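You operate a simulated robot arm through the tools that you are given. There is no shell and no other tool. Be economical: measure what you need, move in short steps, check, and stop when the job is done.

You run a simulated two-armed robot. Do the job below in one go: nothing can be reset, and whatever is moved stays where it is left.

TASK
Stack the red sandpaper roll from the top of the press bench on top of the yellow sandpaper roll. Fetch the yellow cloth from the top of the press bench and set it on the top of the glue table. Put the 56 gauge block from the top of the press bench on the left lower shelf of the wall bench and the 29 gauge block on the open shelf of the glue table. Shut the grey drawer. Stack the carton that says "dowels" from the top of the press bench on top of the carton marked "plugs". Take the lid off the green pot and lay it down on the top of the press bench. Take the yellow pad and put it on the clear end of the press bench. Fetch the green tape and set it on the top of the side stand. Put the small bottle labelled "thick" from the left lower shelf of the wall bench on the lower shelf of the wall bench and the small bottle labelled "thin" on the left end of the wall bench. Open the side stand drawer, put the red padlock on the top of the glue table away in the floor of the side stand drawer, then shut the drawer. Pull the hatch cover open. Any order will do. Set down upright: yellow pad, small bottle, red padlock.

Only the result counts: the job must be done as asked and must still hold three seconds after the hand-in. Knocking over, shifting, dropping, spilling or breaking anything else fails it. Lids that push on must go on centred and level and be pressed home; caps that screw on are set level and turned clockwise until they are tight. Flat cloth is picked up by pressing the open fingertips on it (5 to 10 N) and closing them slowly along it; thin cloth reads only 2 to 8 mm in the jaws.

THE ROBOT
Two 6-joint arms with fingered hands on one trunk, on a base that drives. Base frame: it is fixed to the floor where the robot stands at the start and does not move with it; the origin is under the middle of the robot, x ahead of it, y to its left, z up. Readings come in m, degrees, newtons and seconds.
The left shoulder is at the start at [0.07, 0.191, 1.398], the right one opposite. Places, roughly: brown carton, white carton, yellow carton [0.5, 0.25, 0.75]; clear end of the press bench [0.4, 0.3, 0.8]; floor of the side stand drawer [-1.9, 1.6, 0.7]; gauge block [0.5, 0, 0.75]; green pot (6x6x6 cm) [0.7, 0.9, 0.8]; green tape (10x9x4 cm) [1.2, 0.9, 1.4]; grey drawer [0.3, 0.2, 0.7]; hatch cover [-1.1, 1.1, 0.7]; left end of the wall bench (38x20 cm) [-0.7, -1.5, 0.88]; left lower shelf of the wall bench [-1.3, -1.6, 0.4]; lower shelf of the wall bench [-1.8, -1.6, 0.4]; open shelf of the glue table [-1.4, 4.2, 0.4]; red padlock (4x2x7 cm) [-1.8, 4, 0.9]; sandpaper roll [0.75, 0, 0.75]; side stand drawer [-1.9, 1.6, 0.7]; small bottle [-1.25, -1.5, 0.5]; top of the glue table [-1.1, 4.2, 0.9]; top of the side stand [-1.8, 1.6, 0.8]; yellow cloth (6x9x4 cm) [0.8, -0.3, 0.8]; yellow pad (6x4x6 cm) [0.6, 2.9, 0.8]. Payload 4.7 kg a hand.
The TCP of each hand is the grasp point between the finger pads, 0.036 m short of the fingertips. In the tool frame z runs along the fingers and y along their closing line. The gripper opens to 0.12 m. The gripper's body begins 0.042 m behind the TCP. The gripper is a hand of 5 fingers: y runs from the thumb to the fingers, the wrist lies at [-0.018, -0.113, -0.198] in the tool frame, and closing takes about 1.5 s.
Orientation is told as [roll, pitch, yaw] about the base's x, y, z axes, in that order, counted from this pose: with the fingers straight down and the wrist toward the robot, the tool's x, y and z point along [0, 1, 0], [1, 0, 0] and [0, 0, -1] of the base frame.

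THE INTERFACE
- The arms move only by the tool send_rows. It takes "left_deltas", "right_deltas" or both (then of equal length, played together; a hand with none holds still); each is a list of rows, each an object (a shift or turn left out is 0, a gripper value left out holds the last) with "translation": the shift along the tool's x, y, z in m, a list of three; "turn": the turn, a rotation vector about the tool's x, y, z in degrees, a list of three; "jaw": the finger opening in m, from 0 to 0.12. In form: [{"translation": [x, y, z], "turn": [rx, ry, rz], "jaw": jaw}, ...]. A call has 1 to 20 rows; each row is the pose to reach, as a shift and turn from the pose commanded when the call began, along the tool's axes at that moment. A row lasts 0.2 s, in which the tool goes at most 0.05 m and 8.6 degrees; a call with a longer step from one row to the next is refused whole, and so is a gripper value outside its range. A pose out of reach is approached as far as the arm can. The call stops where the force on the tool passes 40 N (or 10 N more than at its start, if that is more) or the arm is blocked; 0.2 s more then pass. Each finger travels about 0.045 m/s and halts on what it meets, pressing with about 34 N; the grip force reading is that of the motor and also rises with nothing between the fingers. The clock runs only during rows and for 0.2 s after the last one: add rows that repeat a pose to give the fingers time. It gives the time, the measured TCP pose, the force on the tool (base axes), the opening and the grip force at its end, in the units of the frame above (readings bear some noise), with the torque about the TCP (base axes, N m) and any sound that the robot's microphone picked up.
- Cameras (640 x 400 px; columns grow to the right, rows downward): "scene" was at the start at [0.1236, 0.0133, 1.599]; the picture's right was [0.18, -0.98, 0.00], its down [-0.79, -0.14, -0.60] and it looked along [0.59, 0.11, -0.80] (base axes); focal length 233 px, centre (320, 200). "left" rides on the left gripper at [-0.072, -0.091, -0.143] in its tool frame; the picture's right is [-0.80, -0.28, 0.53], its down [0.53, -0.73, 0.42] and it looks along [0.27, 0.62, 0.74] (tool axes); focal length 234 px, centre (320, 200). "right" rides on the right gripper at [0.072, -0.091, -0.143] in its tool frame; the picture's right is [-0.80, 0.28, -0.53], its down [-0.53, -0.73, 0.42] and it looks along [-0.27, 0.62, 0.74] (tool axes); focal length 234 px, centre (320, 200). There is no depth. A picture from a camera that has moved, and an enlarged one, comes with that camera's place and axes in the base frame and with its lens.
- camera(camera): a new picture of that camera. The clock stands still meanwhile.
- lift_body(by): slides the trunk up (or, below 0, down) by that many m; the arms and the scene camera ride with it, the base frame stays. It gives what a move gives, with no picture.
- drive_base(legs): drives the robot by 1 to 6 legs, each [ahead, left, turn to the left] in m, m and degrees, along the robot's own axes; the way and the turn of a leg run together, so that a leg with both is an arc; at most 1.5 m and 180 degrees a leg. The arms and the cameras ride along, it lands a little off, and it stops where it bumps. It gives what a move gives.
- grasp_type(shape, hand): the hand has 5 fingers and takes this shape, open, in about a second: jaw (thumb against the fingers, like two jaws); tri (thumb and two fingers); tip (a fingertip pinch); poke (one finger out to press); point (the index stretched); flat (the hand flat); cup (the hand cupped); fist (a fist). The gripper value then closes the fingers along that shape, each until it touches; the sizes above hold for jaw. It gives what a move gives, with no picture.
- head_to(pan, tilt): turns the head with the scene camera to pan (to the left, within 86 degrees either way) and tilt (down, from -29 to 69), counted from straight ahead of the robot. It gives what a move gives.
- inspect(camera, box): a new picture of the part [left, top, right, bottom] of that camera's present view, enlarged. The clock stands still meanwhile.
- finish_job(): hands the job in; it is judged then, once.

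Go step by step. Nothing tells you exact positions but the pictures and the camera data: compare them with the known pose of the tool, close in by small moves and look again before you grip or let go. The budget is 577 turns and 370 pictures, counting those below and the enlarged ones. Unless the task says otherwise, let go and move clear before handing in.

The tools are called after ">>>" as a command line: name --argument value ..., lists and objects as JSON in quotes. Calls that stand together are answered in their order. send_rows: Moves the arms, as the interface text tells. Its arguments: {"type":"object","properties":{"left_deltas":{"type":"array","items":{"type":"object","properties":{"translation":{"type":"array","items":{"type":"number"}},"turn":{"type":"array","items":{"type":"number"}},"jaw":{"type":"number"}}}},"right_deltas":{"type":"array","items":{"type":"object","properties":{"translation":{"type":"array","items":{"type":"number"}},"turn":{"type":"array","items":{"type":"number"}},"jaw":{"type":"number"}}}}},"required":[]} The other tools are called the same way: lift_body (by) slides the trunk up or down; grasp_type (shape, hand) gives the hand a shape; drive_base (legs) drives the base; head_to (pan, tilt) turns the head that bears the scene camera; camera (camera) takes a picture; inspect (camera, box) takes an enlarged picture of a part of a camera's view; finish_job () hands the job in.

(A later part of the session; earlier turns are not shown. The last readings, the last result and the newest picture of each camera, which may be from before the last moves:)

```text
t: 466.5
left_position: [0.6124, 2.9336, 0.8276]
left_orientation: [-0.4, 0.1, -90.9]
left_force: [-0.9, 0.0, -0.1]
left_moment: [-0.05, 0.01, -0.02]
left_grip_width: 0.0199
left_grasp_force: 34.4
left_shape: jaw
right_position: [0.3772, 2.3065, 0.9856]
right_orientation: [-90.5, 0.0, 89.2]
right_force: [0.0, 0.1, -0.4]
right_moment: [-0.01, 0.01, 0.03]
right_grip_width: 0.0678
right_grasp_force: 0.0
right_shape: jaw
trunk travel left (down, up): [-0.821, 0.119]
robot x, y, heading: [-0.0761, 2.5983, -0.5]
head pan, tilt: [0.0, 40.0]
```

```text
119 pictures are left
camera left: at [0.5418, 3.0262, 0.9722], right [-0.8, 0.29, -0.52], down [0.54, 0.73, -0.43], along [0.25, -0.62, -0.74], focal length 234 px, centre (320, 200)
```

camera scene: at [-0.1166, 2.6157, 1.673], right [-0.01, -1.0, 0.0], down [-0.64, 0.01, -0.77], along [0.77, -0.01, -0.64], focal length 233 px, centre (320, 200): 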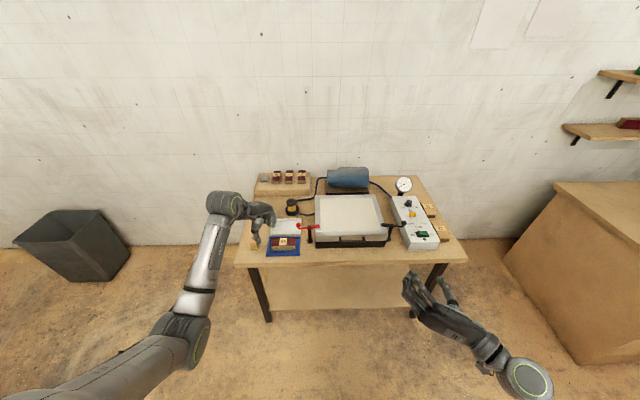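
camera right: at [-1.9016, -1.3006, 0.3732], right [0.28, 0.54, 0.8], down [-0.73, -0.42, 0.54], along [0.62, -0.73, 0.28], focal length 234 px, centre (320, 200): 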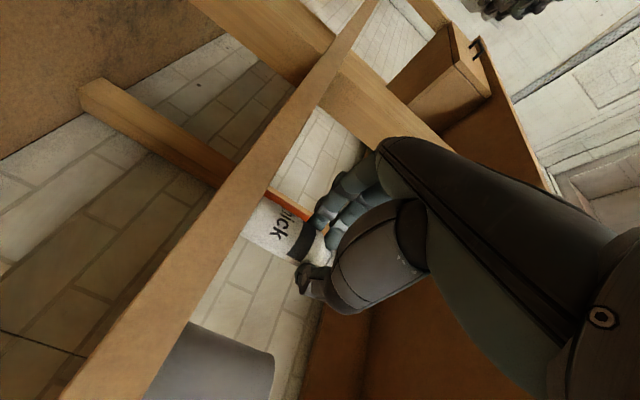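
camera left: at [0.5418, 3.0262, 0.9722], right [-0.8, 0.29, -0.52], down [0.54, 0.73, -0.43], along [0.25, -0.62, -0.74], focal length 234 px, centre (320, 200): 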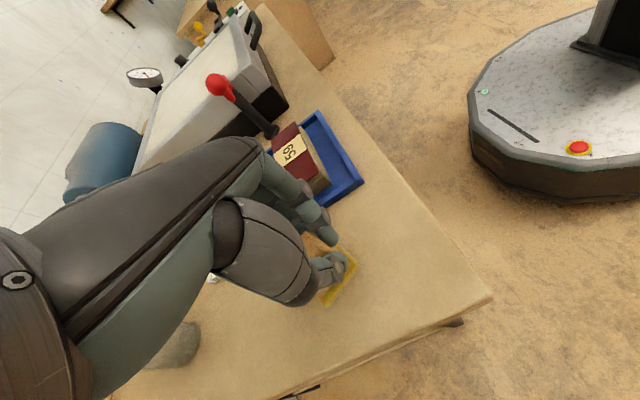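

>>> send_rows --left_deltas '[{"jaw": 0.01}, {"jaw": 0.0}, {"jaw": 0.0}, {"jaw": 0.0}]'

>>> send_rows --left_deltas '[{"translation": [0, 0, -0.02]}, {"translation": [0, 0, -0.05]}, {"translation": [0, 0, -0.08]}, {"translation": [0, 0, -0.08]}]'

>>> inspect --camera "scene" --box '[180, 140, 320, 270]'

```text
t: 467.5
left_position: [0.6117, 2.9339, 0.8276]
left_orientation: [-0.4, -0.1, -90.8]
left_force: [-0.4, -0.4, 1.1]
left_moment: [-0.03, 0.01, -0.06]
left_grip_width: 0.0193
left_grasp_force: 33.9
left_shape: jaw
right_position: [0.3767, 2.3075, 0.9853]
right_orientation: [-90.6, -0.2, 89.0]
right_force: [0.9, -0.9, -0.2]
right_moment: [0.02, -0.06, 0.02]
right_grip_width: 0.0675
right_grasp_force: 0.2
right_shape: jaw
trunk travel left (down, up): [-0.821, 0.119]
robot x, y, heading: [-0.0792, 2.5954, -0.3]
head pan, tilt: [0.0, 40.0]
```

```text
t: 468.5
left_position: [0.6137, 2.936, 0.9069]
left_orientation: [-0.6, -0.2, -90.7]
left_force: [-0.4, 0.5, -1.1]
left_moment: [0.05, -0.01, -0.01]
left_grip_width: 0.0192
left_grasp_force: 33.7
left_shape: jaw
right_position: [0.3763, 2.3061, 0.986]
right_orientation: [-90.4, -0.1, 89.1]
right_force: [-0.4, 1.3, -0.6]
right_moment: [-0.03, -0.01, 0.02]
right_grip_width: 0.0676
right_grasp_force: 0.0
right_shape: jaw
trunk travel left (down, up): [-0.821, 0.119]
robot x, y, heading: [-0.0789, 2.5963, -0.2]
head pan, tilt: [0.0, 40.0]
```

```text
3.08 times, centred on (250, 205) of scene
camera zoom: at [0.0571, 2.5943, 1.563], right [0.0, -1.0, 0.0], down [-0.64, 0.0, -0.77], along [0.77, 0.0, -0.64], focal length 717 px, centre (535, 185)
```

zoom: 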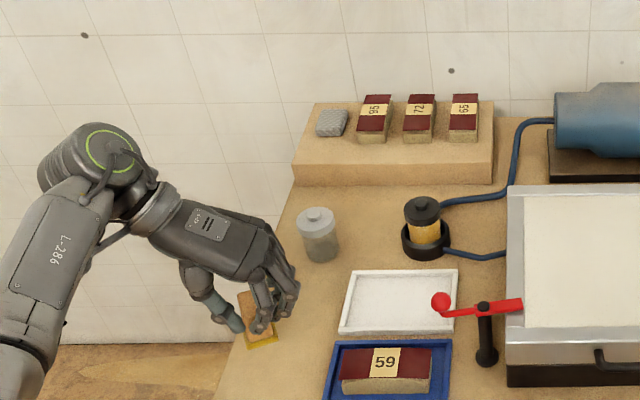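

Pad held. I raise it and travel back to the press bench.

>>> send_rows --left_deltas '[{"translation": [0, 0, -0.04]}, {"translation": [0, 0, -0.08]}, {"translation": [0, 0, -0.1]}, {"translation": [0, 0, -0.1]}]'

>>> lift_body --by 0.115

>>> drive_base --legs '[[-0.3, 0, 0], [0, -1.3, 0], [0, -1.25, 0]]'

>>> head_to --pan 15 --tilt 45

>>> camera --camera "scene"

>>> camera --camera "left"

```text
t: 469.5
left_position: [0.6139, 2.9366, 1.0088]
left_orientation: [-0.5, 0.0, -90.8]
left_force: [0.5, -0.3, -0.2]
left_moment: [-0.03, 0.03, -0.03]
left_grip_width: 0.0191
left_grasp_force: 33.5
left_shape: jaw
right_position: [0.3771, 2.3066, 0.9852]
right_orientation: [-90.5, 0.0, 89.1]
right_force: [-0.1, 0.1, -0.4]
right_moment: [0.02, -0.02, 0.01]
right_grip_width: 0.0672
right_grasp_force: 0.1
right_shape: jaw
trunk travel left (down, up): [-0.821, 0.119]
robot x, y, heading: [-0.078, 2.5961, -0.5]
head pan, tilt: [0.0, 40.0]
```

```text
t: 471.0
left_position: [0.6139, 2.9358, 1.1225]
left_orientation: [-0.5, 0.0, -90.7]
left_force: [0.5, 0.0, -0.6]
left_moment: [0.0, 0.04, 0.01]
left_grip_width: 0.0191
left_grasp_force: 33.8
left_shape: jaw
right_position: [0.3765, 2.3067, 1.1]
right_orientation: [-90.5, -0.2, 89.1]
right_force: [-0.2, -0.4, -0.3]
right_moment: [0.01, 0.01, 0.02]
right_grip_width: 0.0678
right_grasp_force: 0.2
right_shape: jaw
trunk travel left (down, up): [-0.936, 0.004]
robot x, y, heading: [-0.0785, 2.5925, -0.2]
head pan, tilt: [0.0, 40.0]
```

```text
t: 484.9
left_position: [0.2413, 0.3692, 1.1226]
left_orientation: [-0.4, 0.0, -94.5]
left_force: [0.2, 0.0, -0.8]
left_moment: [0.0, 0.0, 0.0]
left_grip_width: 0.0192
left_grasp_force: 33.7
left_shape: jaw
right_position: [-0.0356, -0.2412, 1.101]
right_orientation: [-90.5, -0.1, 85.4]
right_force: [-0.3, 0.4, 0.6]
right_moment: [0.02, 0.01, 0.04]
right_grip_width: 0.0677
right_grasp_force: 0.1
right_shape: jaw
trunk travel left (down, up): [-0.936, 0.004]
robot x, y, heading: [-0.4721, 0.0728, -4.1]
head pan, tilt: [0.0, 40.0]
```

```text
t: 485.7
left_position: [0.2403, 0.3693, 1.1231]
left_orientation: [-0.5, 0.0, -94.5]
left_force: [-0.2, 0.2, -1.0]
left_moment: [-0.01, 0.01, 0.0]
left_grip_width: 0.019
left_grasp_force: 34.0
left_shape: jaw
right_position: [-0.0355, -0.2423, 1.0999]
right_orientation: [-90.5, -0.2, 85.4]
right_force: [-0.1, -1.1, 0.1]
right_moment: [0.02, -0.01, 0.01]
right_grip_width: 0.0675
right_grasp_force: 0.0
right_shape: jaw
trunk travel left (down, up): [-0.936, 0.004]
robot x, y, heading: [-0.475, 0.0769, -4.0]
head pan, tilt: [15.0, 45.0]
```

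```text
117 pictures are left
camera scene: at [-0.3419, 0.0864, 1.6708], right [0.19, -0.98, 0.0], down [-0.69, -0.13, -0.71], along [0.69, 0.14, -0.71], focal length 233 px, centre (320, 200)
```

scene: 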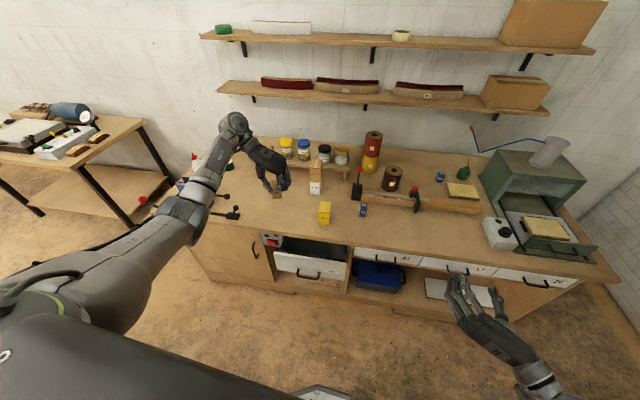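

```text
116 pictures are left
camera left: at [0.1769, 0.4659, 1.2673], right [-0.78, 0.34, -0.52], down [0.58, 0.69, -0.43], along [0.21, -0.64, -0.74], focal length 234 px, centre (320, 200)
```

left: 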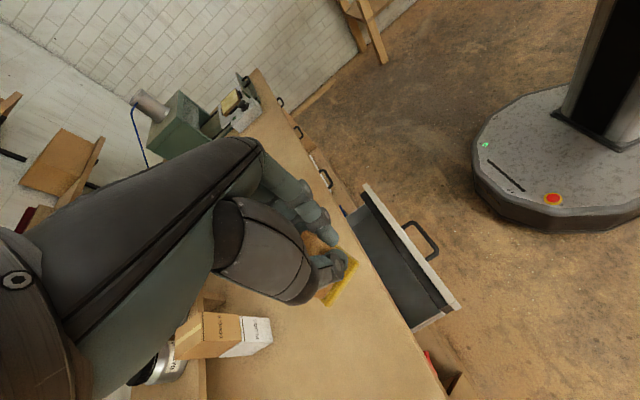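

>>> drive_base --legs '[[0, 0, 4], [0.2, -0.05, 0]]'

>>> inspect --camera "scene" --box '[180, 140, 400, 310]'

>>> camera --camera "left"

```text
t: 487.8
left_position: [0.4138, 0.3711, 1.1242]
left_orientation: [-0.4, 0.0, -90.4]
left_force: [-0.9, -0.8, -0.5]
left_moment: [0.0, 0.0, 0.01]
left_grip_width: 0.0193
left_grasp_force: 34.0
left_shape: jaw
right_position: [0.1825, -0.2596, 1.1012]
right_orientation: [-90.7, -0.1, 89.5]
right_force: [-0.4, 0.3, 0.0]
right_moment: [0.01, -0.02, -0.01]
right_grip_width: 0.0677
right_grasp_force: 0.0
right_shape: jaw
trunk travel left (down, up): [-0.936, 0.004]
robot x, y, heading: [-0.2741, 0.0217, 0.2]
head pan, tilt: [15.0, 45.0]
```

```text
2.35 times, centred on (290, 225) of scene
camera zoom: at [-0.147, 0.0466, 1.6711], right [0.26, -0.97, 0.0], down [-0.68, -0.18, -0.71], along [0.68, 0.18, -0.71], focal length 548 px, centre (391, 141)
```

zoom: 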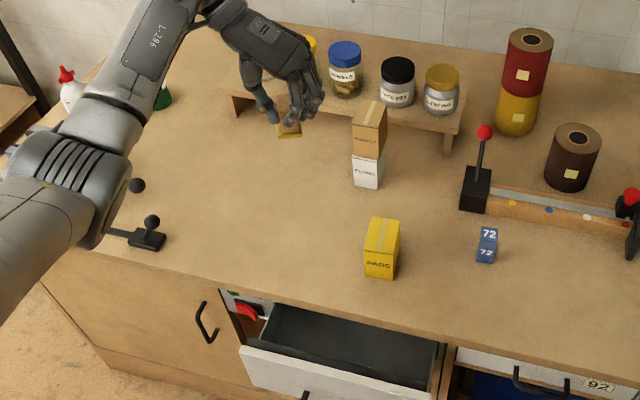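

```text
114 pictures are left
camera left: at [0.344, 0.4622, 1.2684], right [-0.81, 0.28, -0.52], down [0.53, 0.73, -0.43], along [0.26, -0.62, -0.74], focal length 234 px, centre (320, 200)
```

left: 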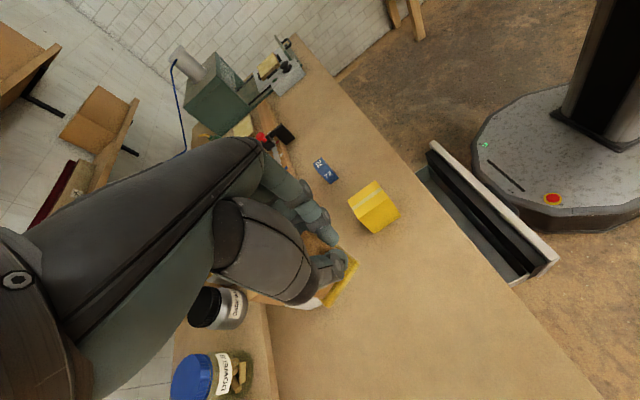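

>>> send_rows --left_deltas '[{"translation": [0.005, 0.015, 0.04]}, {"translation": [0.005, 0.015, 0.08]}, {"translation": [0.005, 0.015, 0.12]}, {"translation": [0.005, 0.015, 0.16]}, {"translation": [0.005, 0.015, 0.2]}, {"translation": [0.005, 0.015, 0.24]}, {"translation": [0.005, 0.015, 0.265]}, {"translation": [0.005, 0.015, 0.265]}]'

>>> camera --camera "left"

>>> inspect --camera "scene" --box '[200, 160, 360, 280]'

```text
t: 489.6
left_position: [0.405, 0.3523, 0.8633]
left_orientation: [-0.4, 0.0, -90.4]
left_force: [-1.8, -0.5, 5.7]
left_moment: [-0.2, -0.06, -0.04]
left_grip_width: 0.0203
left_grasp_force: 34.2
left_shape: jaw
left hand out of reach, approached as far as the arm can: row 7, 8
right_position: [0.1828, -0.2586, 1.1004]
right_orientation: [-90.5, -0.1, 89.5]
right_force: [0.7, -0.7, 0.4]
right_moment: [0.0, 0.0, -0.02]
right_grip_width: 0.0674
right_grasp_force: 0.0
right_shape: jaw
trunk travel left (down, up): [-0.936, 0.004]
robot x, y, heading: [-0.2759, 0.0236, 0.3]
head pan, tilt: [15.0, 45.0]
```

```text
113 pictures are left
camera left: at [0.3346, 0.4447, 1.0082], right [-0.81, 0.28, -0.52], down [0.53, 0.73, -0.43], along [0.26, -0.62, -0.74], focal length 234 px, centre (320, 200)
```

left: 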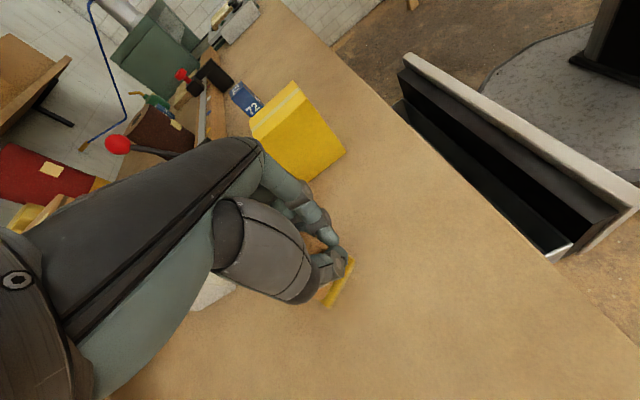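

```text
3.33 times, centred on (280, 220) of scene
camera zoom: at [-0.1454, 0.0484, 1.6709], right [0.26, -0.97, 0.0], down [-0.68, -0.19, -0.71], along [0.68, 0.18, -0.71], focal length 776 px, centre (453, 133)
```

zoom: 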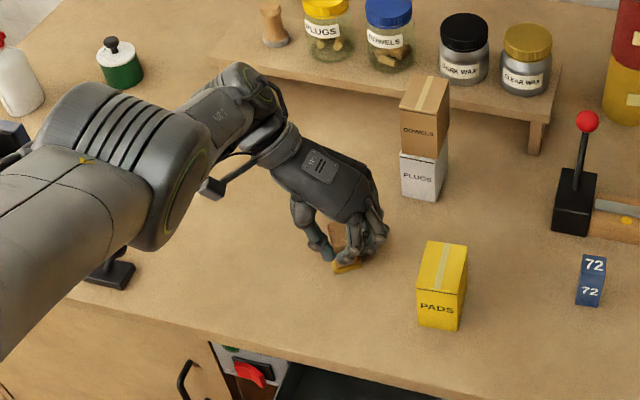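

The pad has touched the bench. I release it and rise.

>>> send_rows --left_deltas '[{"jaw": 0.03}, {"jaw": 0.04}, {"jaw": 0.055}, {"jaw": 0.07}, {"jaw": 0.08}, {"jaw": 0.08}, {"jaw": 0.08}]'

>>> send_rows --left_deltas '[{"translation": [0, 0, -0.03]}, {"translation": [0, 0, -0.07]}, {"translation": [0, 0, -0.11]}, {"translation": [0, 0, -0.15]}, {"translation": [0, 0, -0.19]}, {"translation": [0, 0, -0.22]}, {"translation": [0, 0, -0.22]}]'

>>> inspect --camera "scene" --box '[200, 160, 360, 280]'

>>> camera --camera "left"

```text
t: 491.2
left_position: [0.4066, 0.3508, 0.8637]
left_orientation: [-0.6, 0.0, -90.4]
left_force: [-0.1, -0.2, -0.3]
left_moment: [-0.05, 0.02, -0.02]
left_grip_width: 0.0792
left_grasp_force: 0.1
left_shape: jaw
right_position: [0.1862, -0.2592, 1.1007]
right_orientation: [-90.5, -0.2, 89.5]
right_force: [0.8, 0.7, 0.3]
right_moment: [0.0, 0.0, 0.0]
right_grip_width: 0.0677
right_grasp_force: 0.1
right_shape: jaw
trunk travel left (down, up): [-0.936, 0.004]
robot x, y, heading: [-0.2708, 0.0275, 0.2]
head pan, tilt: [15.0, 45.0]
```

```text
t: 492.8
left_position: [0.4891, 0.3746, 1.053]
left_orientation: [-0.7, -0.2, -90.4]
left_force: [-0.4, 0.5, -0.2]
left_moment: [0.0, 0.0, -0.01]
left_grip_width: 0.0801
left_grasp_force: 0.2
left_shape: jaw
left hand out of reach, approached as far as the arm can: row 1, 2, 3, 4, 5, 6, 7
right_position: [0.1848, -0.2593, 1.1003]
right_orientation: [-90.5, -0.1, 89.4]
right_force: [-0.4, -0.6, 0.6]
right_moment: [-0.03, 0.01, -0.03]
right_grip_width: 0.0678
right_grasp_force: 0.1
right_shape: jaw
trunk travel left (down, up): [-0.936, 0.004]
robot x, y, heading: [-0.2695, 0.0299, 0.3]
head pan, tilt: [15.0, 45.0]
```

```text
3.33 times, centred on (280, 220) of scene
camera zoom: at [-0.1438, 0.0462, 1.6707], right [0.26, -0.97, 0.0], down [-0.68, -0.18, -0.71], along [0.68, 0.18, -0.71], focal length 776 px, centre (453, 133)
```

zoom: 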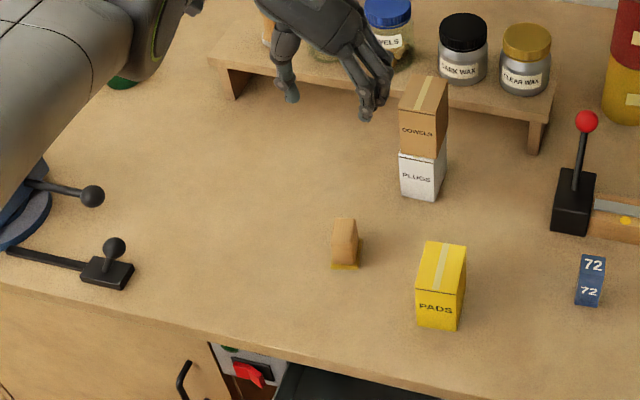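

```text
110 pictures are left
camera left: at [0.4185, 0.4666, 1.1976], right [-0.81, 0.28, -0.52], down [0.53, 0.73, -0.43], along [0.25, -0.62, -0.74], focal length 234 px, centre (320, 200)
```

left: 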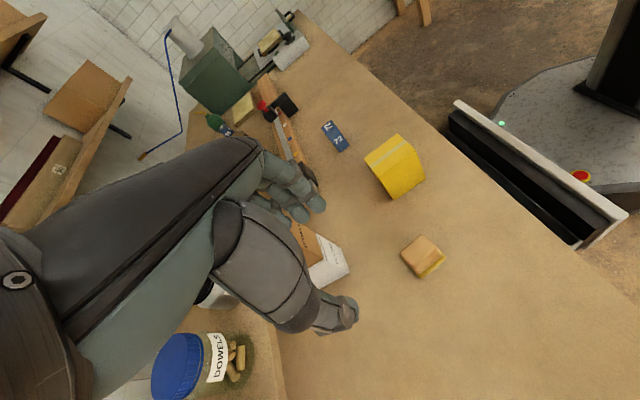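

Pad stands upright. Next the pot lid: I back up slightly, strafe left, and look.

>>> drive_base --legs '[[-0.1, 0, 0]]'

>>> send_rows --left_deltas '[{"translation": [0, -0.03, -0.03]}, {"translation": [0, -0.06, -0.06]}, {"translation": [0, -0.06, -0.08]}, {"translation": [0, -0.06, -0.08]}]'

>>> drive_base --legs '[[0, 0.42, 0]]'

>>> head_to --pan 20 --tilt 45

>>> camera --camera "scene"

>>> camera --camera "left"

```text
t: 493.9
left_position: [0.3935, 0.374, 1.0522]
left_orientation: [-0.8, -0.1, -90.5]
left_force: [0.1, 0.4, 0.1]
left_moment: [0.01, 0.06, 0.01]
left_grip_width: 0.0798
left_grasp_force: 0.1
left_shape: jaw
right_position: [0.0885, -0.2595, 1.1]
right_orientation: [-90.4, -0.1, 89.5]
right_force: [-0.8, 0.1, -0.4]
right_moment: [0.02, 0.04, -0.01]
right_grip_width: 0.0674
right_grasp_force: 0.0
right_shape: jaw
trunk travel left (down, up): [-0.936, 0.004]
robot x, y, heading: [-0.3704, 0.0235, 0.1]
head pan, tilt: [15.0, 45.0]
```

```text
t: 494.9
left_position: [0.3919, 0.4341, 1.1323]
left_orientation: [-0.6, 0.0, -90.4]
left_force: [0.2, 0.1, 0.7]
left_moment: [-0.01, 0.01, 0.02]
left_grip_width: 0.0796
left_grasp_force: 0.1
left_shape: jaw
left hand out of reach, approached as far as the arm can: row 2
right_position: [0.0865, -0.2612, 1.0998]
right_orientation: [-90.4, -0.2, 89.5]
right_force: [-0.2, 0.5, 0.8]
right_moment: [0.0, 0.01, -0.02]
right_grip_width: 0.0675
right_grasp_force: 0.1
right_shape: jaw
trunk travel left (down, up): [-0.936, 0.004]
robot x, y, heading: [-0.3737, 0.0236, -0.0]
head pan, tilt: [15.0, 45.0]
```

```text
t: 497.5
left_position: [0.3949, 0.8445, 1.1337]
left_orientation: [-0.5, 0.0, -90.7]
left_force: [0.0, -0.8, 0.2]
left_moment: [0.0, 0.01, -0.01]
left_grip_width: 0.0799
left_grasp_force: 0.1
left_shape: jaw
right_position: [0.0849, 0.1507, 1.1001]
right_orientation: [-90.5, -0.1, 89.2]
right_force: [0.4, 0.2, -0.7]
right_moment: [-0.01, 0.0, 0.06]
right_grip_width: 0.0675
right_grasp_force: 0.1
right_shape: jaw
trunk travel left (down, up): [-0.936, 0.004]
robot x, y, heading: [-0.3714, 0.4372, 0.0]
head pan, tilt: [15.0, 45.0]
```

```text
t: 498.1
left_position: [0.3929, 0.845, 1.1328]
left_orientation: [-0.5, -0.1, -90.6]
left_force: [-0.4, -0.2, -1.0]
left_moment: [0.01, 0.0, 0.03]
left_grip_width: 0.0798
left_grasp_force: 0.0
left_shape: jaw
right_position: [0.0844, 0.1515, 1.1002]
right_orientation: [-90.5, -0.1, 89.2]
right_force: [0.7, 0.6, 0.1]
right_moment: [0.0, 0.02, 0.0]
right_grip_width: 0.0675
right_grasp_force: 0.0
right_shape: jaw
trunk travel left (down, up): [-0.936, 0.004]
robot x, y, heading: [-0.3704, 0.4384, -0.0]
head pan, tilt: [20.0, 45.0]
```

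```text
109 pictures are left
camera scene: at [-0.2449, 0.4652, 1.6708], right [0.34, -0.94, 0.0], down [-0.67, -0.24, -0.71], along [0.67, 0.24, -0.71], focal length 233 px, centre (320, 200)
```

scene: 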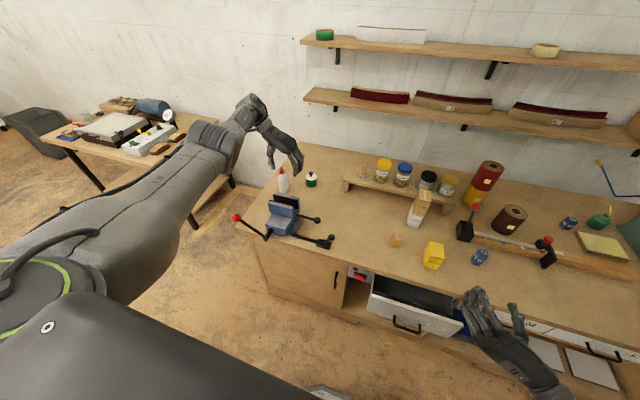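

```text
108 pictures are left
camera left: at [0.3236, 0.937, 1.277], right [-0.81, 0.29, -0.52], down [0.54, 0.73, -0.43], along [0.25, -0.62, -0.74], focal length 234 px, centre (320, 200)
```

left: 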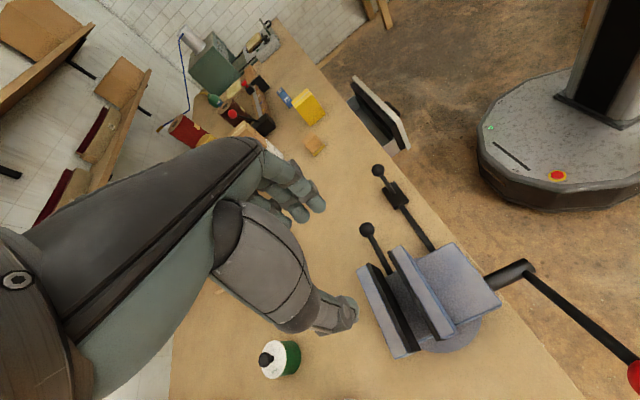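

>>> drive_base --legs '[[0.27, 0.01, 0]]'

>>> lift_body --by -0.12

>>> camera --camera "left"

>>> inspect --camera "scene" --box '[180, 120, 360, 260]'

```text
t: 500.1
left_position: [0.6601, 0.8565, 1.1342]
left_orientation: [-0.4, -0.2, -90.6]
left_force: [-0.8, -0.6, 0.0]
left_moment: [0.01, -0.05, 0.02]
left_grip_width: 0.0795
left_grasp_force: 0.0
left_shape: jaw
right_position: [0.3523, 0.1626, 1.1002]
right_orientation: [-90.6, -0.1, 89.4]
right_force: [-0.4, 0.1, 0.1]
right_moment: [0.05, -0.01, -0.02]
right_grip_width: 0.0676
right_grasp_force: 0.0
right_shape: jaw
trunk travel left (down, up): [-0.936, 0.004]
robot x, y, heading: [-0.1066, 0.4491, -0.1]
head pan, tilt: [20.0, 45.0]
```

```text
t: 501.6
left_position: [0.6605, 0.856, 1.0146]
left_orientation: [-0.5, -0.2, -90.5]
left_force: [-0.4, -0.1, 0.6]
left_moment: [-0.03, 0.01, -0.02]
left_grip_width: 0.0798
left_grasp_force: 0.0
left_shape: jaw
right_position: [0.3536, 0.1615, 0.9802]
right_orientation: [-90.5, -0.2, 89.4]
right_force: [0.2, -0.1, 0.1]
right_moment: [0.02, 0.03, -0.02]
right_grip_width: 0.0676
right_grasp_force: 0.0
right_shape: jaw
trunk travel left (down, up): [-0.816, 0.124]
robot x, y, heading: [-0.1003, 0.4474, 0.3]
head pan, tilt: [20.0, 45.0]
```

```text
107 pictures are left
camera left: at [0.5904, 0.9489, 1.1573], right [-0.81, 0.29, -0.52], down [0.54, 0.73, -0.43], along [0.25, -0.62, -0.74], focal length 234 px, centre (320, 200)
```

left: 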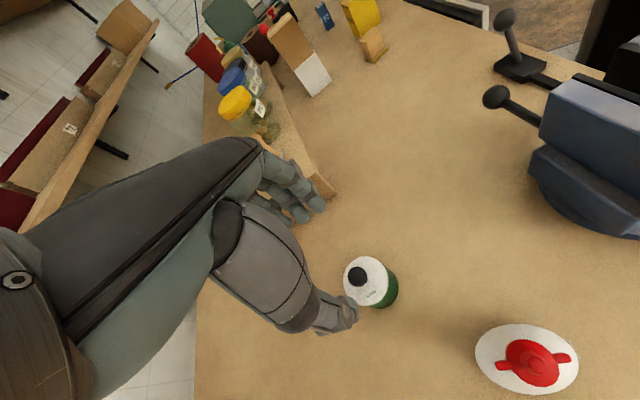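

```text
2.86 times, centred on (270, 190) of scene
camera zoom: at [0.0231, 0.4754, 1.5509], right [0.34, -0.94, 0.0], down [-0.66, -0.24, -0.71], along [0.66, 0.24, -0.71], focal length 665 px, centre (463, 229)
```

zoom: 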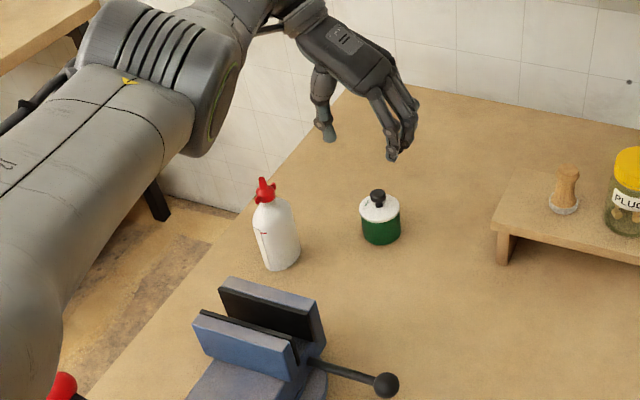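

Knob at ≈[0.677,0.850], z 0.855–0.884. I descend over it.

>>> lift_body --by -0.08

>>> send_rows --left_deltas '[{"translation": [0.016, 0.005, 0.0], "jaw": 0.06}, {"translation": [0.016, 0.005, 0.01]}, {"translation": [0.016, 0.005, 0.02]}, {"translation": [0.016, 0.005, 0.02]}]'

>>> camera --camera "left"

>>> inspect --camera "scene" --box '[240, 130, 360, 230]'

```text
t: 502.7
left_position: [0.6605, 0.8568, 0.9336]
left_orientation: [-0.6, -0.1, -90.5]
left_force: [-0.7, 0.3, -0.3]
left_moment: [0.0, 0.01, -0.02]
left_grip_width: 0.0794
left_grasp_force: 0.0
left_shape: jaw
right_position: [0.354, 0.1629, 0.9019]
right_orientation: [-90.6, -0.2, 89.4]
right_force: [0.5, -1.2, 14.0]
right_moment: [0.68, 0.02, -0.02]
right_grip_width: 0.0676
right_grasp_force: 0.1
right_shape: jaw
trunk travel left (down, up): [-0.736, 0.204]
robot x, y, heading: [-0.1019, 0.4493, -0.1]
head pan, tilt: [20.0, 45.0]
```

```text
t: 503.7
left_position: [0.6619, 0.8466, 0.9203]
left_orientation: [-0.4, -0.1, -90.5]
left_force: [-0.1, -0.1, -0.3]
left_moment: [-0.01, -0.02, 0.03]
left_grip_width: 0.0605
left_grasp_force: 0.1
left_shape: jaw
left hand out of reach, approached as far as the arm can: row 1, 2, 3, 4
right_position: [0.3524, 0.1629, 0.901]
right_orientation: [-90.5, -0.2, 89.5]
right_force: [0.3, -0.6, 14.8]
right_moment: [0.72, 0.04, -0.01]
right_grip_width: 0.0681
right_grasp_force: 0.0
right_shape: jaw
trunk travel left (down, up): [-0.736, 0.204]
robot x, y, heading: [-0.1013, 0.4508, -0.1]
head pan, tilt: [20.0, 45.0]
```

```text
105 pictures are left
camera left: at [0.5904, 0.9391, 1.0652], right [-0.81, 0.29, -0.52], down [0.54, 0.73, -0.43], along [0.25, -0.62, -0.74], focal length 234 px, centre (320, 200)
```

left: 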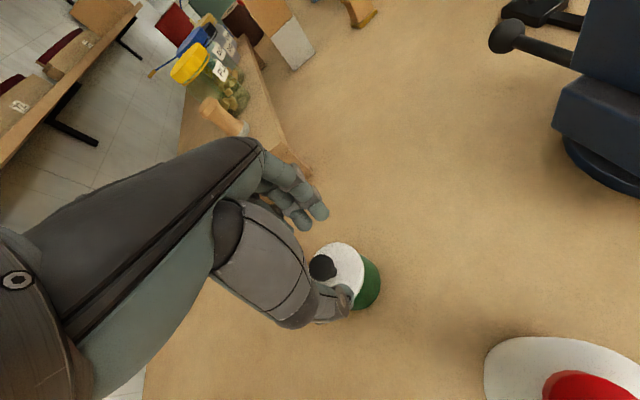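

```text
4.00 times, centred on (300, 180) of scene
camera zoom: at [0.022, 0.4759, 1.4709], right [0.34, -0.94, 0.0], down [-0.66, -0.24, -0.71], along [0.66, 0.24, -0.71], focal length 932 px, centre (400, 280)
```

zoom: 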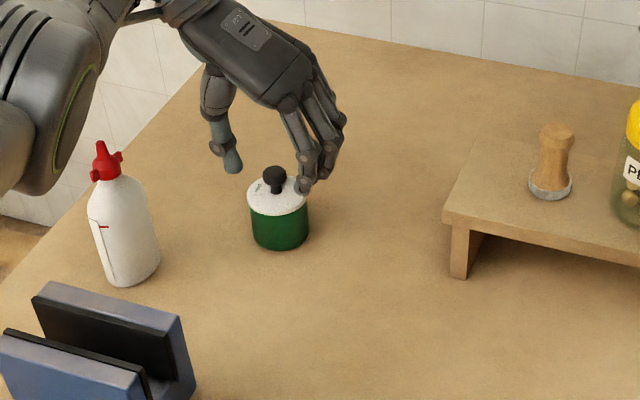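

The right hand is pressing on something (yellow carton, 14 N). I raise it at once.

>>> send_rows --right_deltas '[{"translation": [-0.03, 0, 0]}, {"translation": [-0.06, 0, 0]}, {"translation": [-0.06, 0, -0.04]}, {"translation": [-0.06, 0, -0.08]}, {"translation": [-0.06, 0, -0.12]}, {"translation": [-0.06, 0, -0.15]}, {"translation": [-0.06, 0, -0.15]}]'

>>> head_to --pan 0 --tilt 50

>>> camera --camera "scene"

```text
t: 505.3
left_position: [0.6621, 0.8466, 0.9193]
left_orientation: [-0.6, -0.1, -90.5]
left_force: [0.5, -0.8, 0.5]
left_moment: [0.0, 0.0, -0.02]
left_grip_width: 0.0605
left_grasp_force: 0.0
left_shape: jaw
right_position: [0.2039, 0.1636, 0.9602]
right_orientation: [-90.3, -0.2, 89.3]
right_force: [0.1, 0.0, -0.8]
right_moment: [-0.02, 0.0, -0.01]
right_grip_width: 0.068
right_grasp_force: 0.0
right_shape: jaw
trunk travel left (down, up): [-0.736, 0.204]
robot x, y, heading: [-0.1018, 0.4494, -0.2]
head pan, tilt: [20.0, 45.0]
```

```text
t: 506.2
left_position: [0.6623, 0.8466, 0.9202]
left_orientation: [-0.5, -0.1, -90.5]
left_force: [0.2, 0.0, -0.1]
left_moment: [0.0, -0.02, -0.02]
left_grip_width: 0.0606
left_grasp_force: 0.0
left_shape: jaw
right_position: [0.204, 0.1633, 0.9598]
right_orientation: [-90.3, -0.1, 89.4]
right_force: [-0.3, -0.1, -0.3]
right_moment: [-0.03, 0.0, -0.03]
right_grip_width: 0.0677
right_grasp_force: 0.1
right_shape: jaw
trunk travel left (down, up): [-0.736, 0.204]
robot x, y, heading: [-0.1041, 0.4451, 0.1]
head pan, tilt: [0.0, 50.0]
```

```text
103 pictures are left
camera scene: at [0.0238, 0.4476, 1.4639], right [0.0, -1.0, 0.0], down [-0.77, 0.0, -0.64], along [0.64, 0.0, -0.77], focal length 233 px, centre (320, 200)
```

scene: 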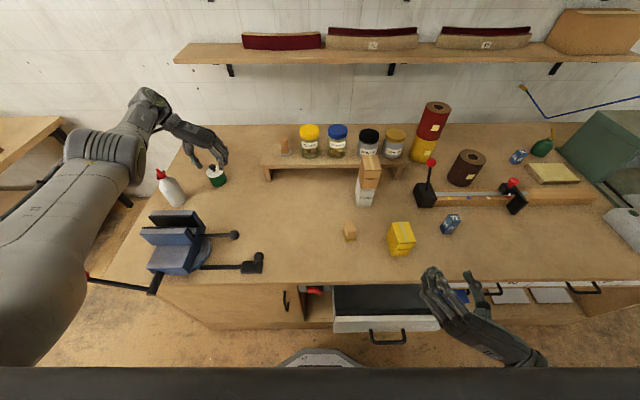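

>>> inspect --camera "scene" --box '[320, 190, 480, 290]'

```text
4.00 times, centred on (400, 240) of scene
camera zoom: at [0.0238, 0.4476, 1.4639], right [0.0, -1.0, 0.0], down [-0.77, 0.0, -0.64], along [0.64, 0.0, -0.77], focal length 932 px, centre (0, 40)
```

zoom: 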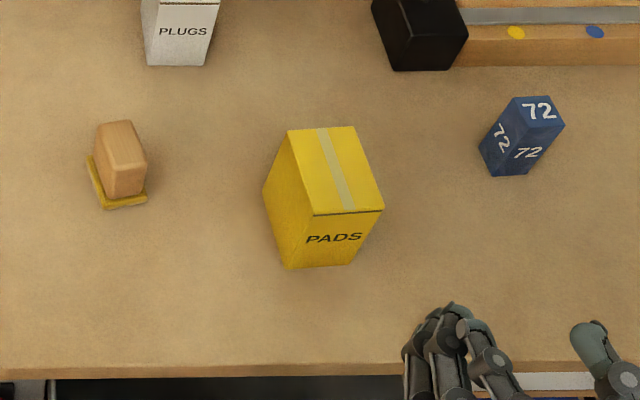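

The carton is unmoved. I continue with the lid: drive 3 cm ahead and go down on the knob.

>>> drive_base --legs '[[0.03, 0, 0]]'

>>> send_rows --left_deltas '[{"translation": [-0.012, -0.002, 0.0]}, {"translation": [-0.012, -0.002, 0.015]}, {"translation": [-0.012, -0.002, 0.024]}, {"translation": [-0.012, -0.002, 0.024]}]'

>>> camera --camera "left"

>>> inspect --camera "scene" --box '[160, 110, 280, 210]'

```text
t: 507.0
left_position: [0.6892, 0.8464, 0.9224]
left_orientation: [-0.4, -0.1, -90.6]
left_force: [-1.2, 0.1, 0.1]
left_moment: [-0.01, -0.01, 0.0]
left_grip_width: 0.0606
left_grasp_force: 0.1
left_shape: jaw
right_position: [0.2311, 0.1618, 0.9618]
right_orientation: [-90.5, -0.1, 89.3]
right_force: [-0.6, -1.1, 0.1]
right_moment: [-0.01, 0.05, 0.0]
right_grip_width: 0.0676
right_grasp_force: 0.0
right_shape: jaw
trunk travel left (down, up): [-0.736, 0.204]
robot x, y, heading: [-0.0747, 0.4484, 0.0]
head pan, tilt: [0.0, 50.0]
```

```text
t: 508.0
left_position: [0.6804, 0.848, 0.898]
left_orientation: [-0.5, -0.1, -90.5]
left_force: [-0.8, -0.8, 1.2]
left_moment: [-0.02, -0.02, 0.07]
left_grip_width: 0.0602
left_grasp_force: 0.0
left_shape: jaw
right_position: [0.2324, 0.1637, 0.9607]
right_orientation: [-90.4, -0.1, 89.3]
right_force: [0.4, -0.5, -0.2]
right_moment: [-0.02, 0.02, 0.01]
right_grip_width: 0.0679
right_grasp_force: 0.1
right_shape: jaw
trunk travel left (down, up): [-0.736, 0.204]
robot x, y, heading: [-0.0785, 0.4491, -0.0]
head pan, tilt: [0.0, 50.0]
```

```text
101 pictures are left
camera left: at [0.6087, 0.9407, 1.041], right [-0.81, 0.29, -0.52], down [0.54, 0.73, -0.43], along [0.25, -0.62, -0.74], focal length 234 px, centre (320, 200)
```

left: 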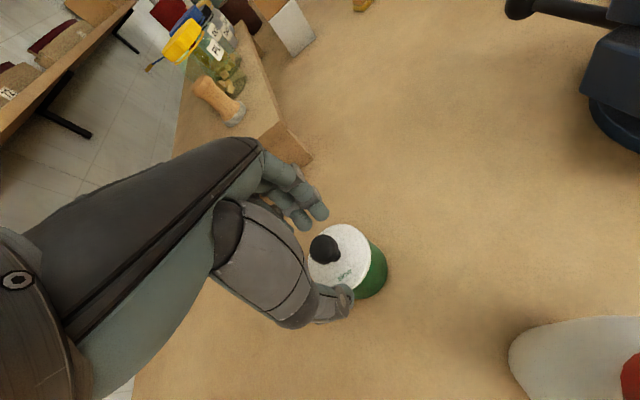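

```text
4.00 times, centred on (220, 160) of scene
camera zoom: at [0.0525, 0.4476, 1.464], right [0.0, -1.0, 0.0], down [-0.77, 0.0, -0.64], along [0.64, 0.0, -0.77], focal length 932 px, centre (720, 360)
```

zoom: 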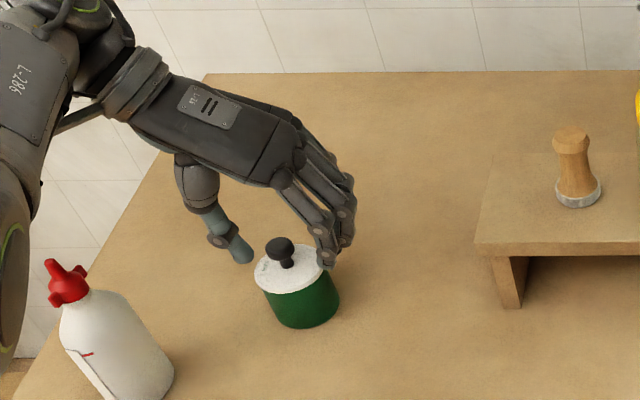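

>>> send_rows --left_deltas '[{"translation": [-0.001, 0, 0.003], "jaw": 0.05}, {"translation": [-0.001, 0, 0.003], "jaw": 0.04}, {"translation": [-0.001, 0, 0.003], "jaw": 0.03}, {"translation": [-0.001, 0, 0.003], "jaw": 0.02}, {"translation": [-0.001, 0, 0.003], "jaw": 0.01}, {"translation": [-0.001, 0, 0.003], "jaw": 0.0}, {"translation": [-0.001, 0, 0.003], "jaw": 0.0}, {"translation": [-0.001, 0, 0.003], "jaw": 0.0}]'

>>> inspect --camera "scene" --box '[160, 110, 280, 210]'

```text
t: 509.8
left_position: [0.6782, 0.848, 0.894]
left_orientation: [-0.5, -0.1, -90.5]
left_force: [0.9, 1.4, 7.2]
left_moment: [-0.11, -0.04, 0.09]
left_grip_width: 0.0359
left_grasp_force: 34.0
left_shape: jaw
right_position: [0.2322, 0.164, 0.9602]
right_orientation: [-90.3, -0.1, 89.3]
right_force: [0.0, 0.0, -0.5]
right_moment: [-0.02, 0.0, 0.01]
right_grip_width: 0.0678
right_grasp_force: 0.1
right_shape: jaw
trunk travel left (down, up): [-0.736, 0.204]
robot x, y, heading: [-0.0758, 0.4487, -0.1]
head pan, tilt: [0.0, 50.0]
```

```text
4.00 times, centred on (220, 160) of scene
camera zoom: at [0.0525, 0.4472, 1.464], right [0.0, -1.0, 0.0], down [-0.77, 0.0, -0.64], along [0.64, 0.0, -0.77], focal length 932 px, centre (720, 360)
```

zoom: 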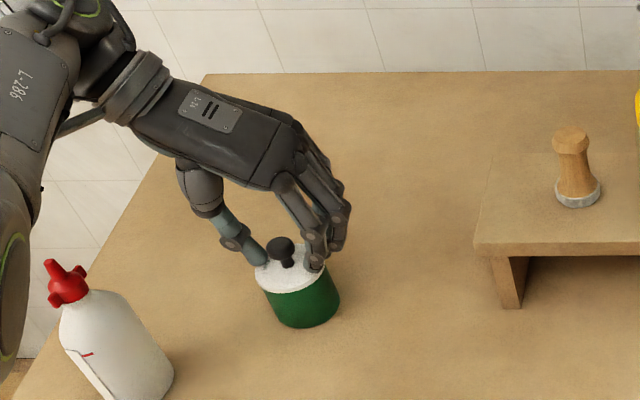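

>>> send_rows --left_deltas '[{"translation": [0, 0, -0.006], "jaw": 0.045}, {"translation": [0, 0, -0.012], "jaw": 0.045}, {"translation": [0, 0, -0.012], "jaw": 0.03}, {"translation": [0, 0, -0.012], "jaw": 0.015}, {"translation": [0, 0, -0.012], "jaw": 0.0}, {"translation": [0, 0, -0.012], "jaw": 0.0}, {"translation": [0, 0, -0.012], "jaw": 0.0}]'

>>> inspect --camera "scene" --box '[160, 110, 280, 210]'

>>> camera --camera "left"

```text
t: 511.4
left_position: [0.6793, 0.85, 0.9052]
left_orientation: [-0.5, -0.1, -90.5]
left_force: [-0.5, 2.0, 1.7]
left_moment: [0.05, 0.01, -0.02]
left_grip_width: 0.0142
left_grasp_force: 33.8
left_shape: jaw
right_position: [0.233, 0.1635, 0.9611]
right_orientation: [-90.3, 0.0, 89.3]
right_force: [-0.1, -0.6, -0.2]
right_moment: [0.02, 0.0, -0.02]
right_grip_width: 0.0679
right_grasp_force: 0.0
right_shape: jaw
trunk travel left (down, up): [-0.736, 0.204]
robot x, y, heading: [-0.0755, 0.448, -0.1]
head pan, tilt: [0.0, 50.0]
heard: snap
```

```text
4.00 times, centred on (220, 160) of scene
camera zoom: at [0.053, 0.4477, 1.4639], right [0.0, -1.0, 0.0], down [-0.77, 0.0, -0.64], along [0.64, 0.0, -0.77], focal length 932 px, centre (720, 360)
```

zoom: 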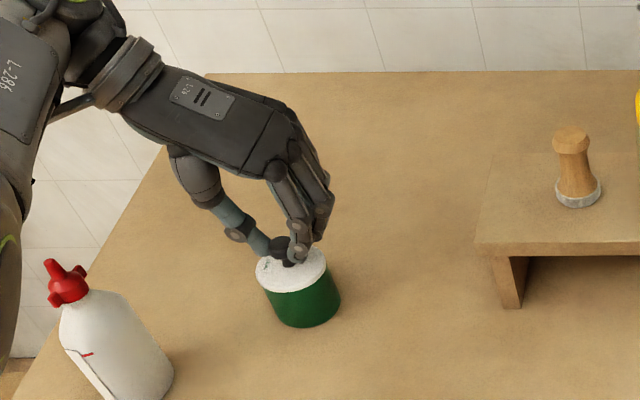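

```text
97 pictures are left
camera left: at [0.6077, 0.942, 1.0505], right [-0.81, 0.29, -0.52], down [0.54, 0.73, -0.43], along [0.25, -0.62, -0.74], focal length 234 px, centre (320, 200)
```

left: 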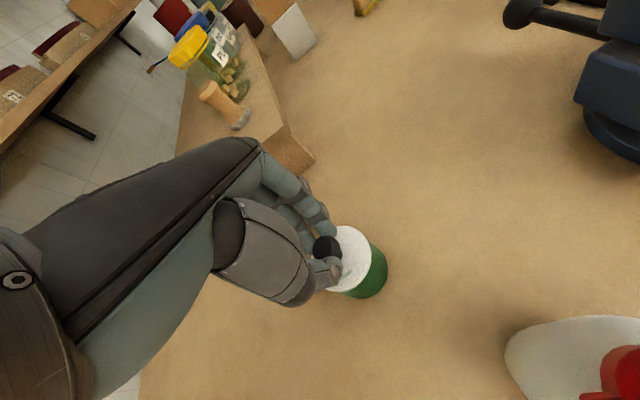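

Knob gripped; a snap was heard. I lift gently.

>>> send_rows --left_deltas '[{"translation": [0, 0, -0.005]}, {"translation": [0, 0, -0.01]}, {"translation": [0, 0, -0.02]}, {"translation": [0, 0, -0.03]}, {"translation": [0, 0, -0.03]}]'

>>> inspect --camera "scene" --box '[160, 110, 280, 210]'

```text
t: 512.6
left_position: [0.6787, 0.849, 0.9345]
left_orientation: [-0.6, 0.0, -90.6]
left_force: [0.4, -0.3, -0.7]
left_moment: [0.02, -0.06, 0.0]
left_grip_width: 0.0142
left_grasp_force: 34.1
left_shape: jaw
right_position: [0.2337, 0.1632, 0.9594]
right_orientation: [-90.3, 0.0, 89.3]
right_force: [-0.6, -0.8, 0.1]
right_moment: [0.03, 0.01, 0.01]
right_grip_width: 0.0677
right_grasp_force: 0.0
right_shape: jaw
trunk travel left (down, up): [-0.736, 0.204]
robot x, y, heading: [-0.0739, 0.4478, 0.2]
head pan, tilt: [0.0, 50.0]
```

```text
4.00 times, centred on (220, 160) of scene
camera zoom: at [0.0535, 0.4476, 1.4638], right [0.0, -1.0, 0.0], down [-0.77, 0.0, -0.64], along [0.64, 0.0, -0.77], focal length 932 px, centre (720, 360)
```

zoom: 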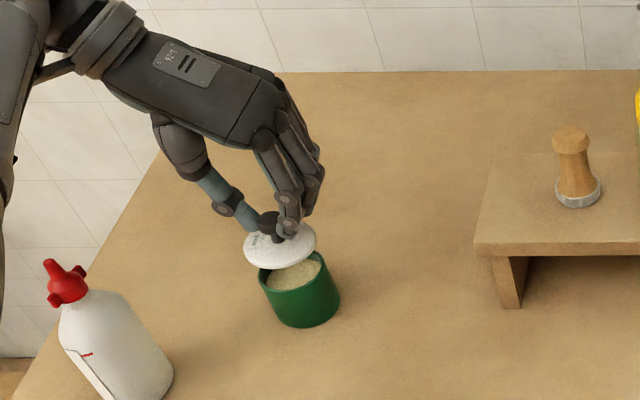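

Lid is off. I carry it to a free spot at about [0.60,0.70] and lower it.

>>> send_rows --left_deltas '[{"translation": [0, 0, -0.03]}, {"translation": [-0.02, 0.04, -0.04]}, {"translation": [-0.04, 0.08, -0.04]}, {"translation": [-0.06, 0.12, -0.04]}, {"translation": [-0.075, 0.15, -0.03]}, {"translation": [-0.075, 0.15, 0.0]}, {"translation": [-0.075, 0.15, 0.03]}, {"translation": [-0.075, 0.15, 0.055]}, {"translation": [-0.075, 0.15, 0.055]}]'

>>> inspect --camera "scene" --box '[160, 110, 320, 240]'

>>> camera --camera "left"

```text
t: 514.6
left_position: [0.5975, 0.7008, 0.8802]
left_orientation: [-0.5, -0.1, -90.4]
left_force: [-0.4, 0.1, 0.2]
left_moment: [0.0, -0.01, 0.03]
left_grip_width: 0.014
left_grasp_force: 33.5
left_shape: jaw
right_position: [0.2297, 0.1619, 0.9607]
right_orientation: [-90.5, -0.1, 89.4]
right_force: [0.5, -0.4, -0.3]
right_moment: [-0.01, 0.02, -0.05]
right_grip_width: 0.0679
right_grasp_force: 0.1
right_shape: jaw
trunk travel left (down, up): [-0.736, 0.204]
robot x, y, heading: [-0.0757, 0.4472, 0.2]
head pan, tilt: [0.0, 50.0]
```

```text
3.08 times, centred on (240, 175) of scene
camera zoom: at [0.0487, 0.4463, 1.4638], right [0.0, -1.0, 0.0], down [-0.76, 0.0, -0.65], along [0.65, 0.0, -0.76], focal length 717 px, centre (566, 277)
```

zoom: 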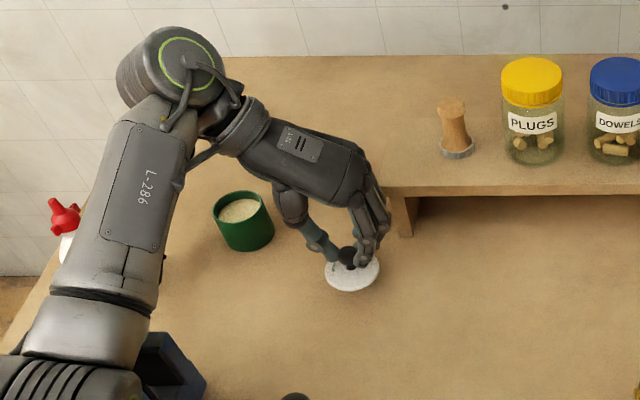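

```text
94 pictures are left
camera left: at [0.5268, 0.7921, 1.0248], right [-0.81, 0.29, -0.52], down [0.53, 0.73, -0.43], along [0.25, -0.62, -0.74], focal length 234 px, centre (320, 200)
```

left: 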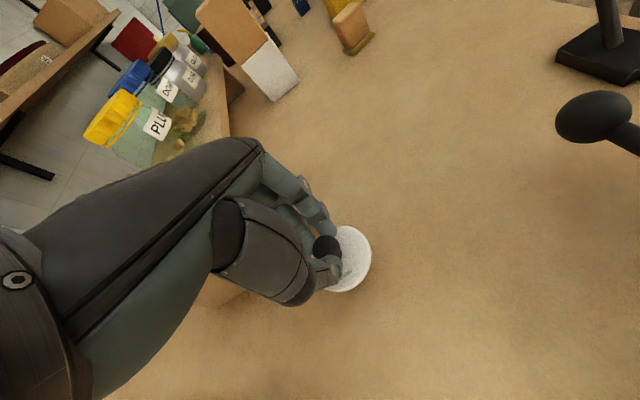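

>>> send_rows --left_deltas '[{"translation": [0, 0, 0.01]}, {"translation": [0, 0, 0.018]}, {"translation": [0, 0, 0.026]}, {"translation": [0, 0, 0.034]}, {"translation": [0, 0, 0.034]}]'

>>> camera --camera "left"

```text
t: 515.8
left_position: [0.6022, 0.7046, 0.8591]
left_orientation: [0.4, 0.5, -90.5]
left_force: [-0.6, -0.1, -0.8]
left_moment: [-0.02, 0.03, -0.03]
left_grip_width: 0.0141
left_grasp_force: 34.0
left_shape: jaw
right_position: [0.2288, 0.1625, 0.9611]
right_orientation: [-90.6, -0.2, 89.3]
right_force: [0.1, -0.5, -0.1]
right_moment: [-0.02, 0.03, 0.01]
right_grip_width: 0.0677
right_grasp_force: 0.0
right_shape: jaw
trunk travel left (down, up): [-0.736, 0.204]
robot x, y, heading: [-0.0775, 0.4511, -0.1]
head pan, tilt: [0.0, 50.0]
```

```text
93 pictures are left
camera left: at [0.5295, 0.7946, 1.0027], right [-0.8, 0.29, -0.53], down [0.54, 0.73, -0.42], along [0.27, -0.62, -0.74], focal length 234 px, centre (320, 200)
```

left: 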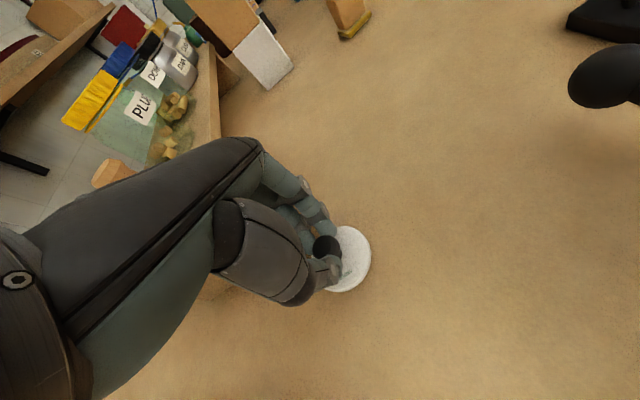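

The arm is deflected although the hand is free — the forearm may be touching something. I check.

>>> head_to --pan 35 --tilt 45

>>> camera --camera "scene"

```text
t: 516.8
left_position: [0.601, 0.7016, 0.8587]
left_orientation: [0.6, 0.5, -90.5]
left_force: [-0.5, 0.1, 0.4]
left_moment: [0.03, -0.01, -0.02]
left_grip_width: 0.014
left_grasp_force: 34.3
left_shape: jaw
right_position: [0.2291, 0.1617, 0.9615]
right_orientation: [-90.6, -0.3, 89.3]
right_force: [0.3, 0.4, 0.0]
right_moment: [-0.01, -0.05, -0.01]
right_grip_width: 0.0681
right_grasp_force: 0.0
right_shape: jaw
trunk travel left (down, up): [-0.736, 0.204]
robot x, y, heading: [-0.0727, 0.4505, -0.2]
head pan, tilt: [35.0, 45.0]
```

```text
92 pictures are left
camera scene: at [0.0356, 0.4914, 1.4717], right [0.57, -0.82, 0.0], down [-0.58, -0.4, -0.71], along [0.58, 0.41, -0.7], focal length 233 px, centre (320, 200)
```

scene: 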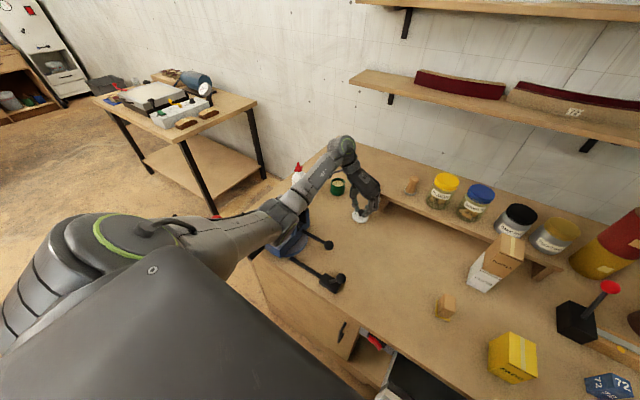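

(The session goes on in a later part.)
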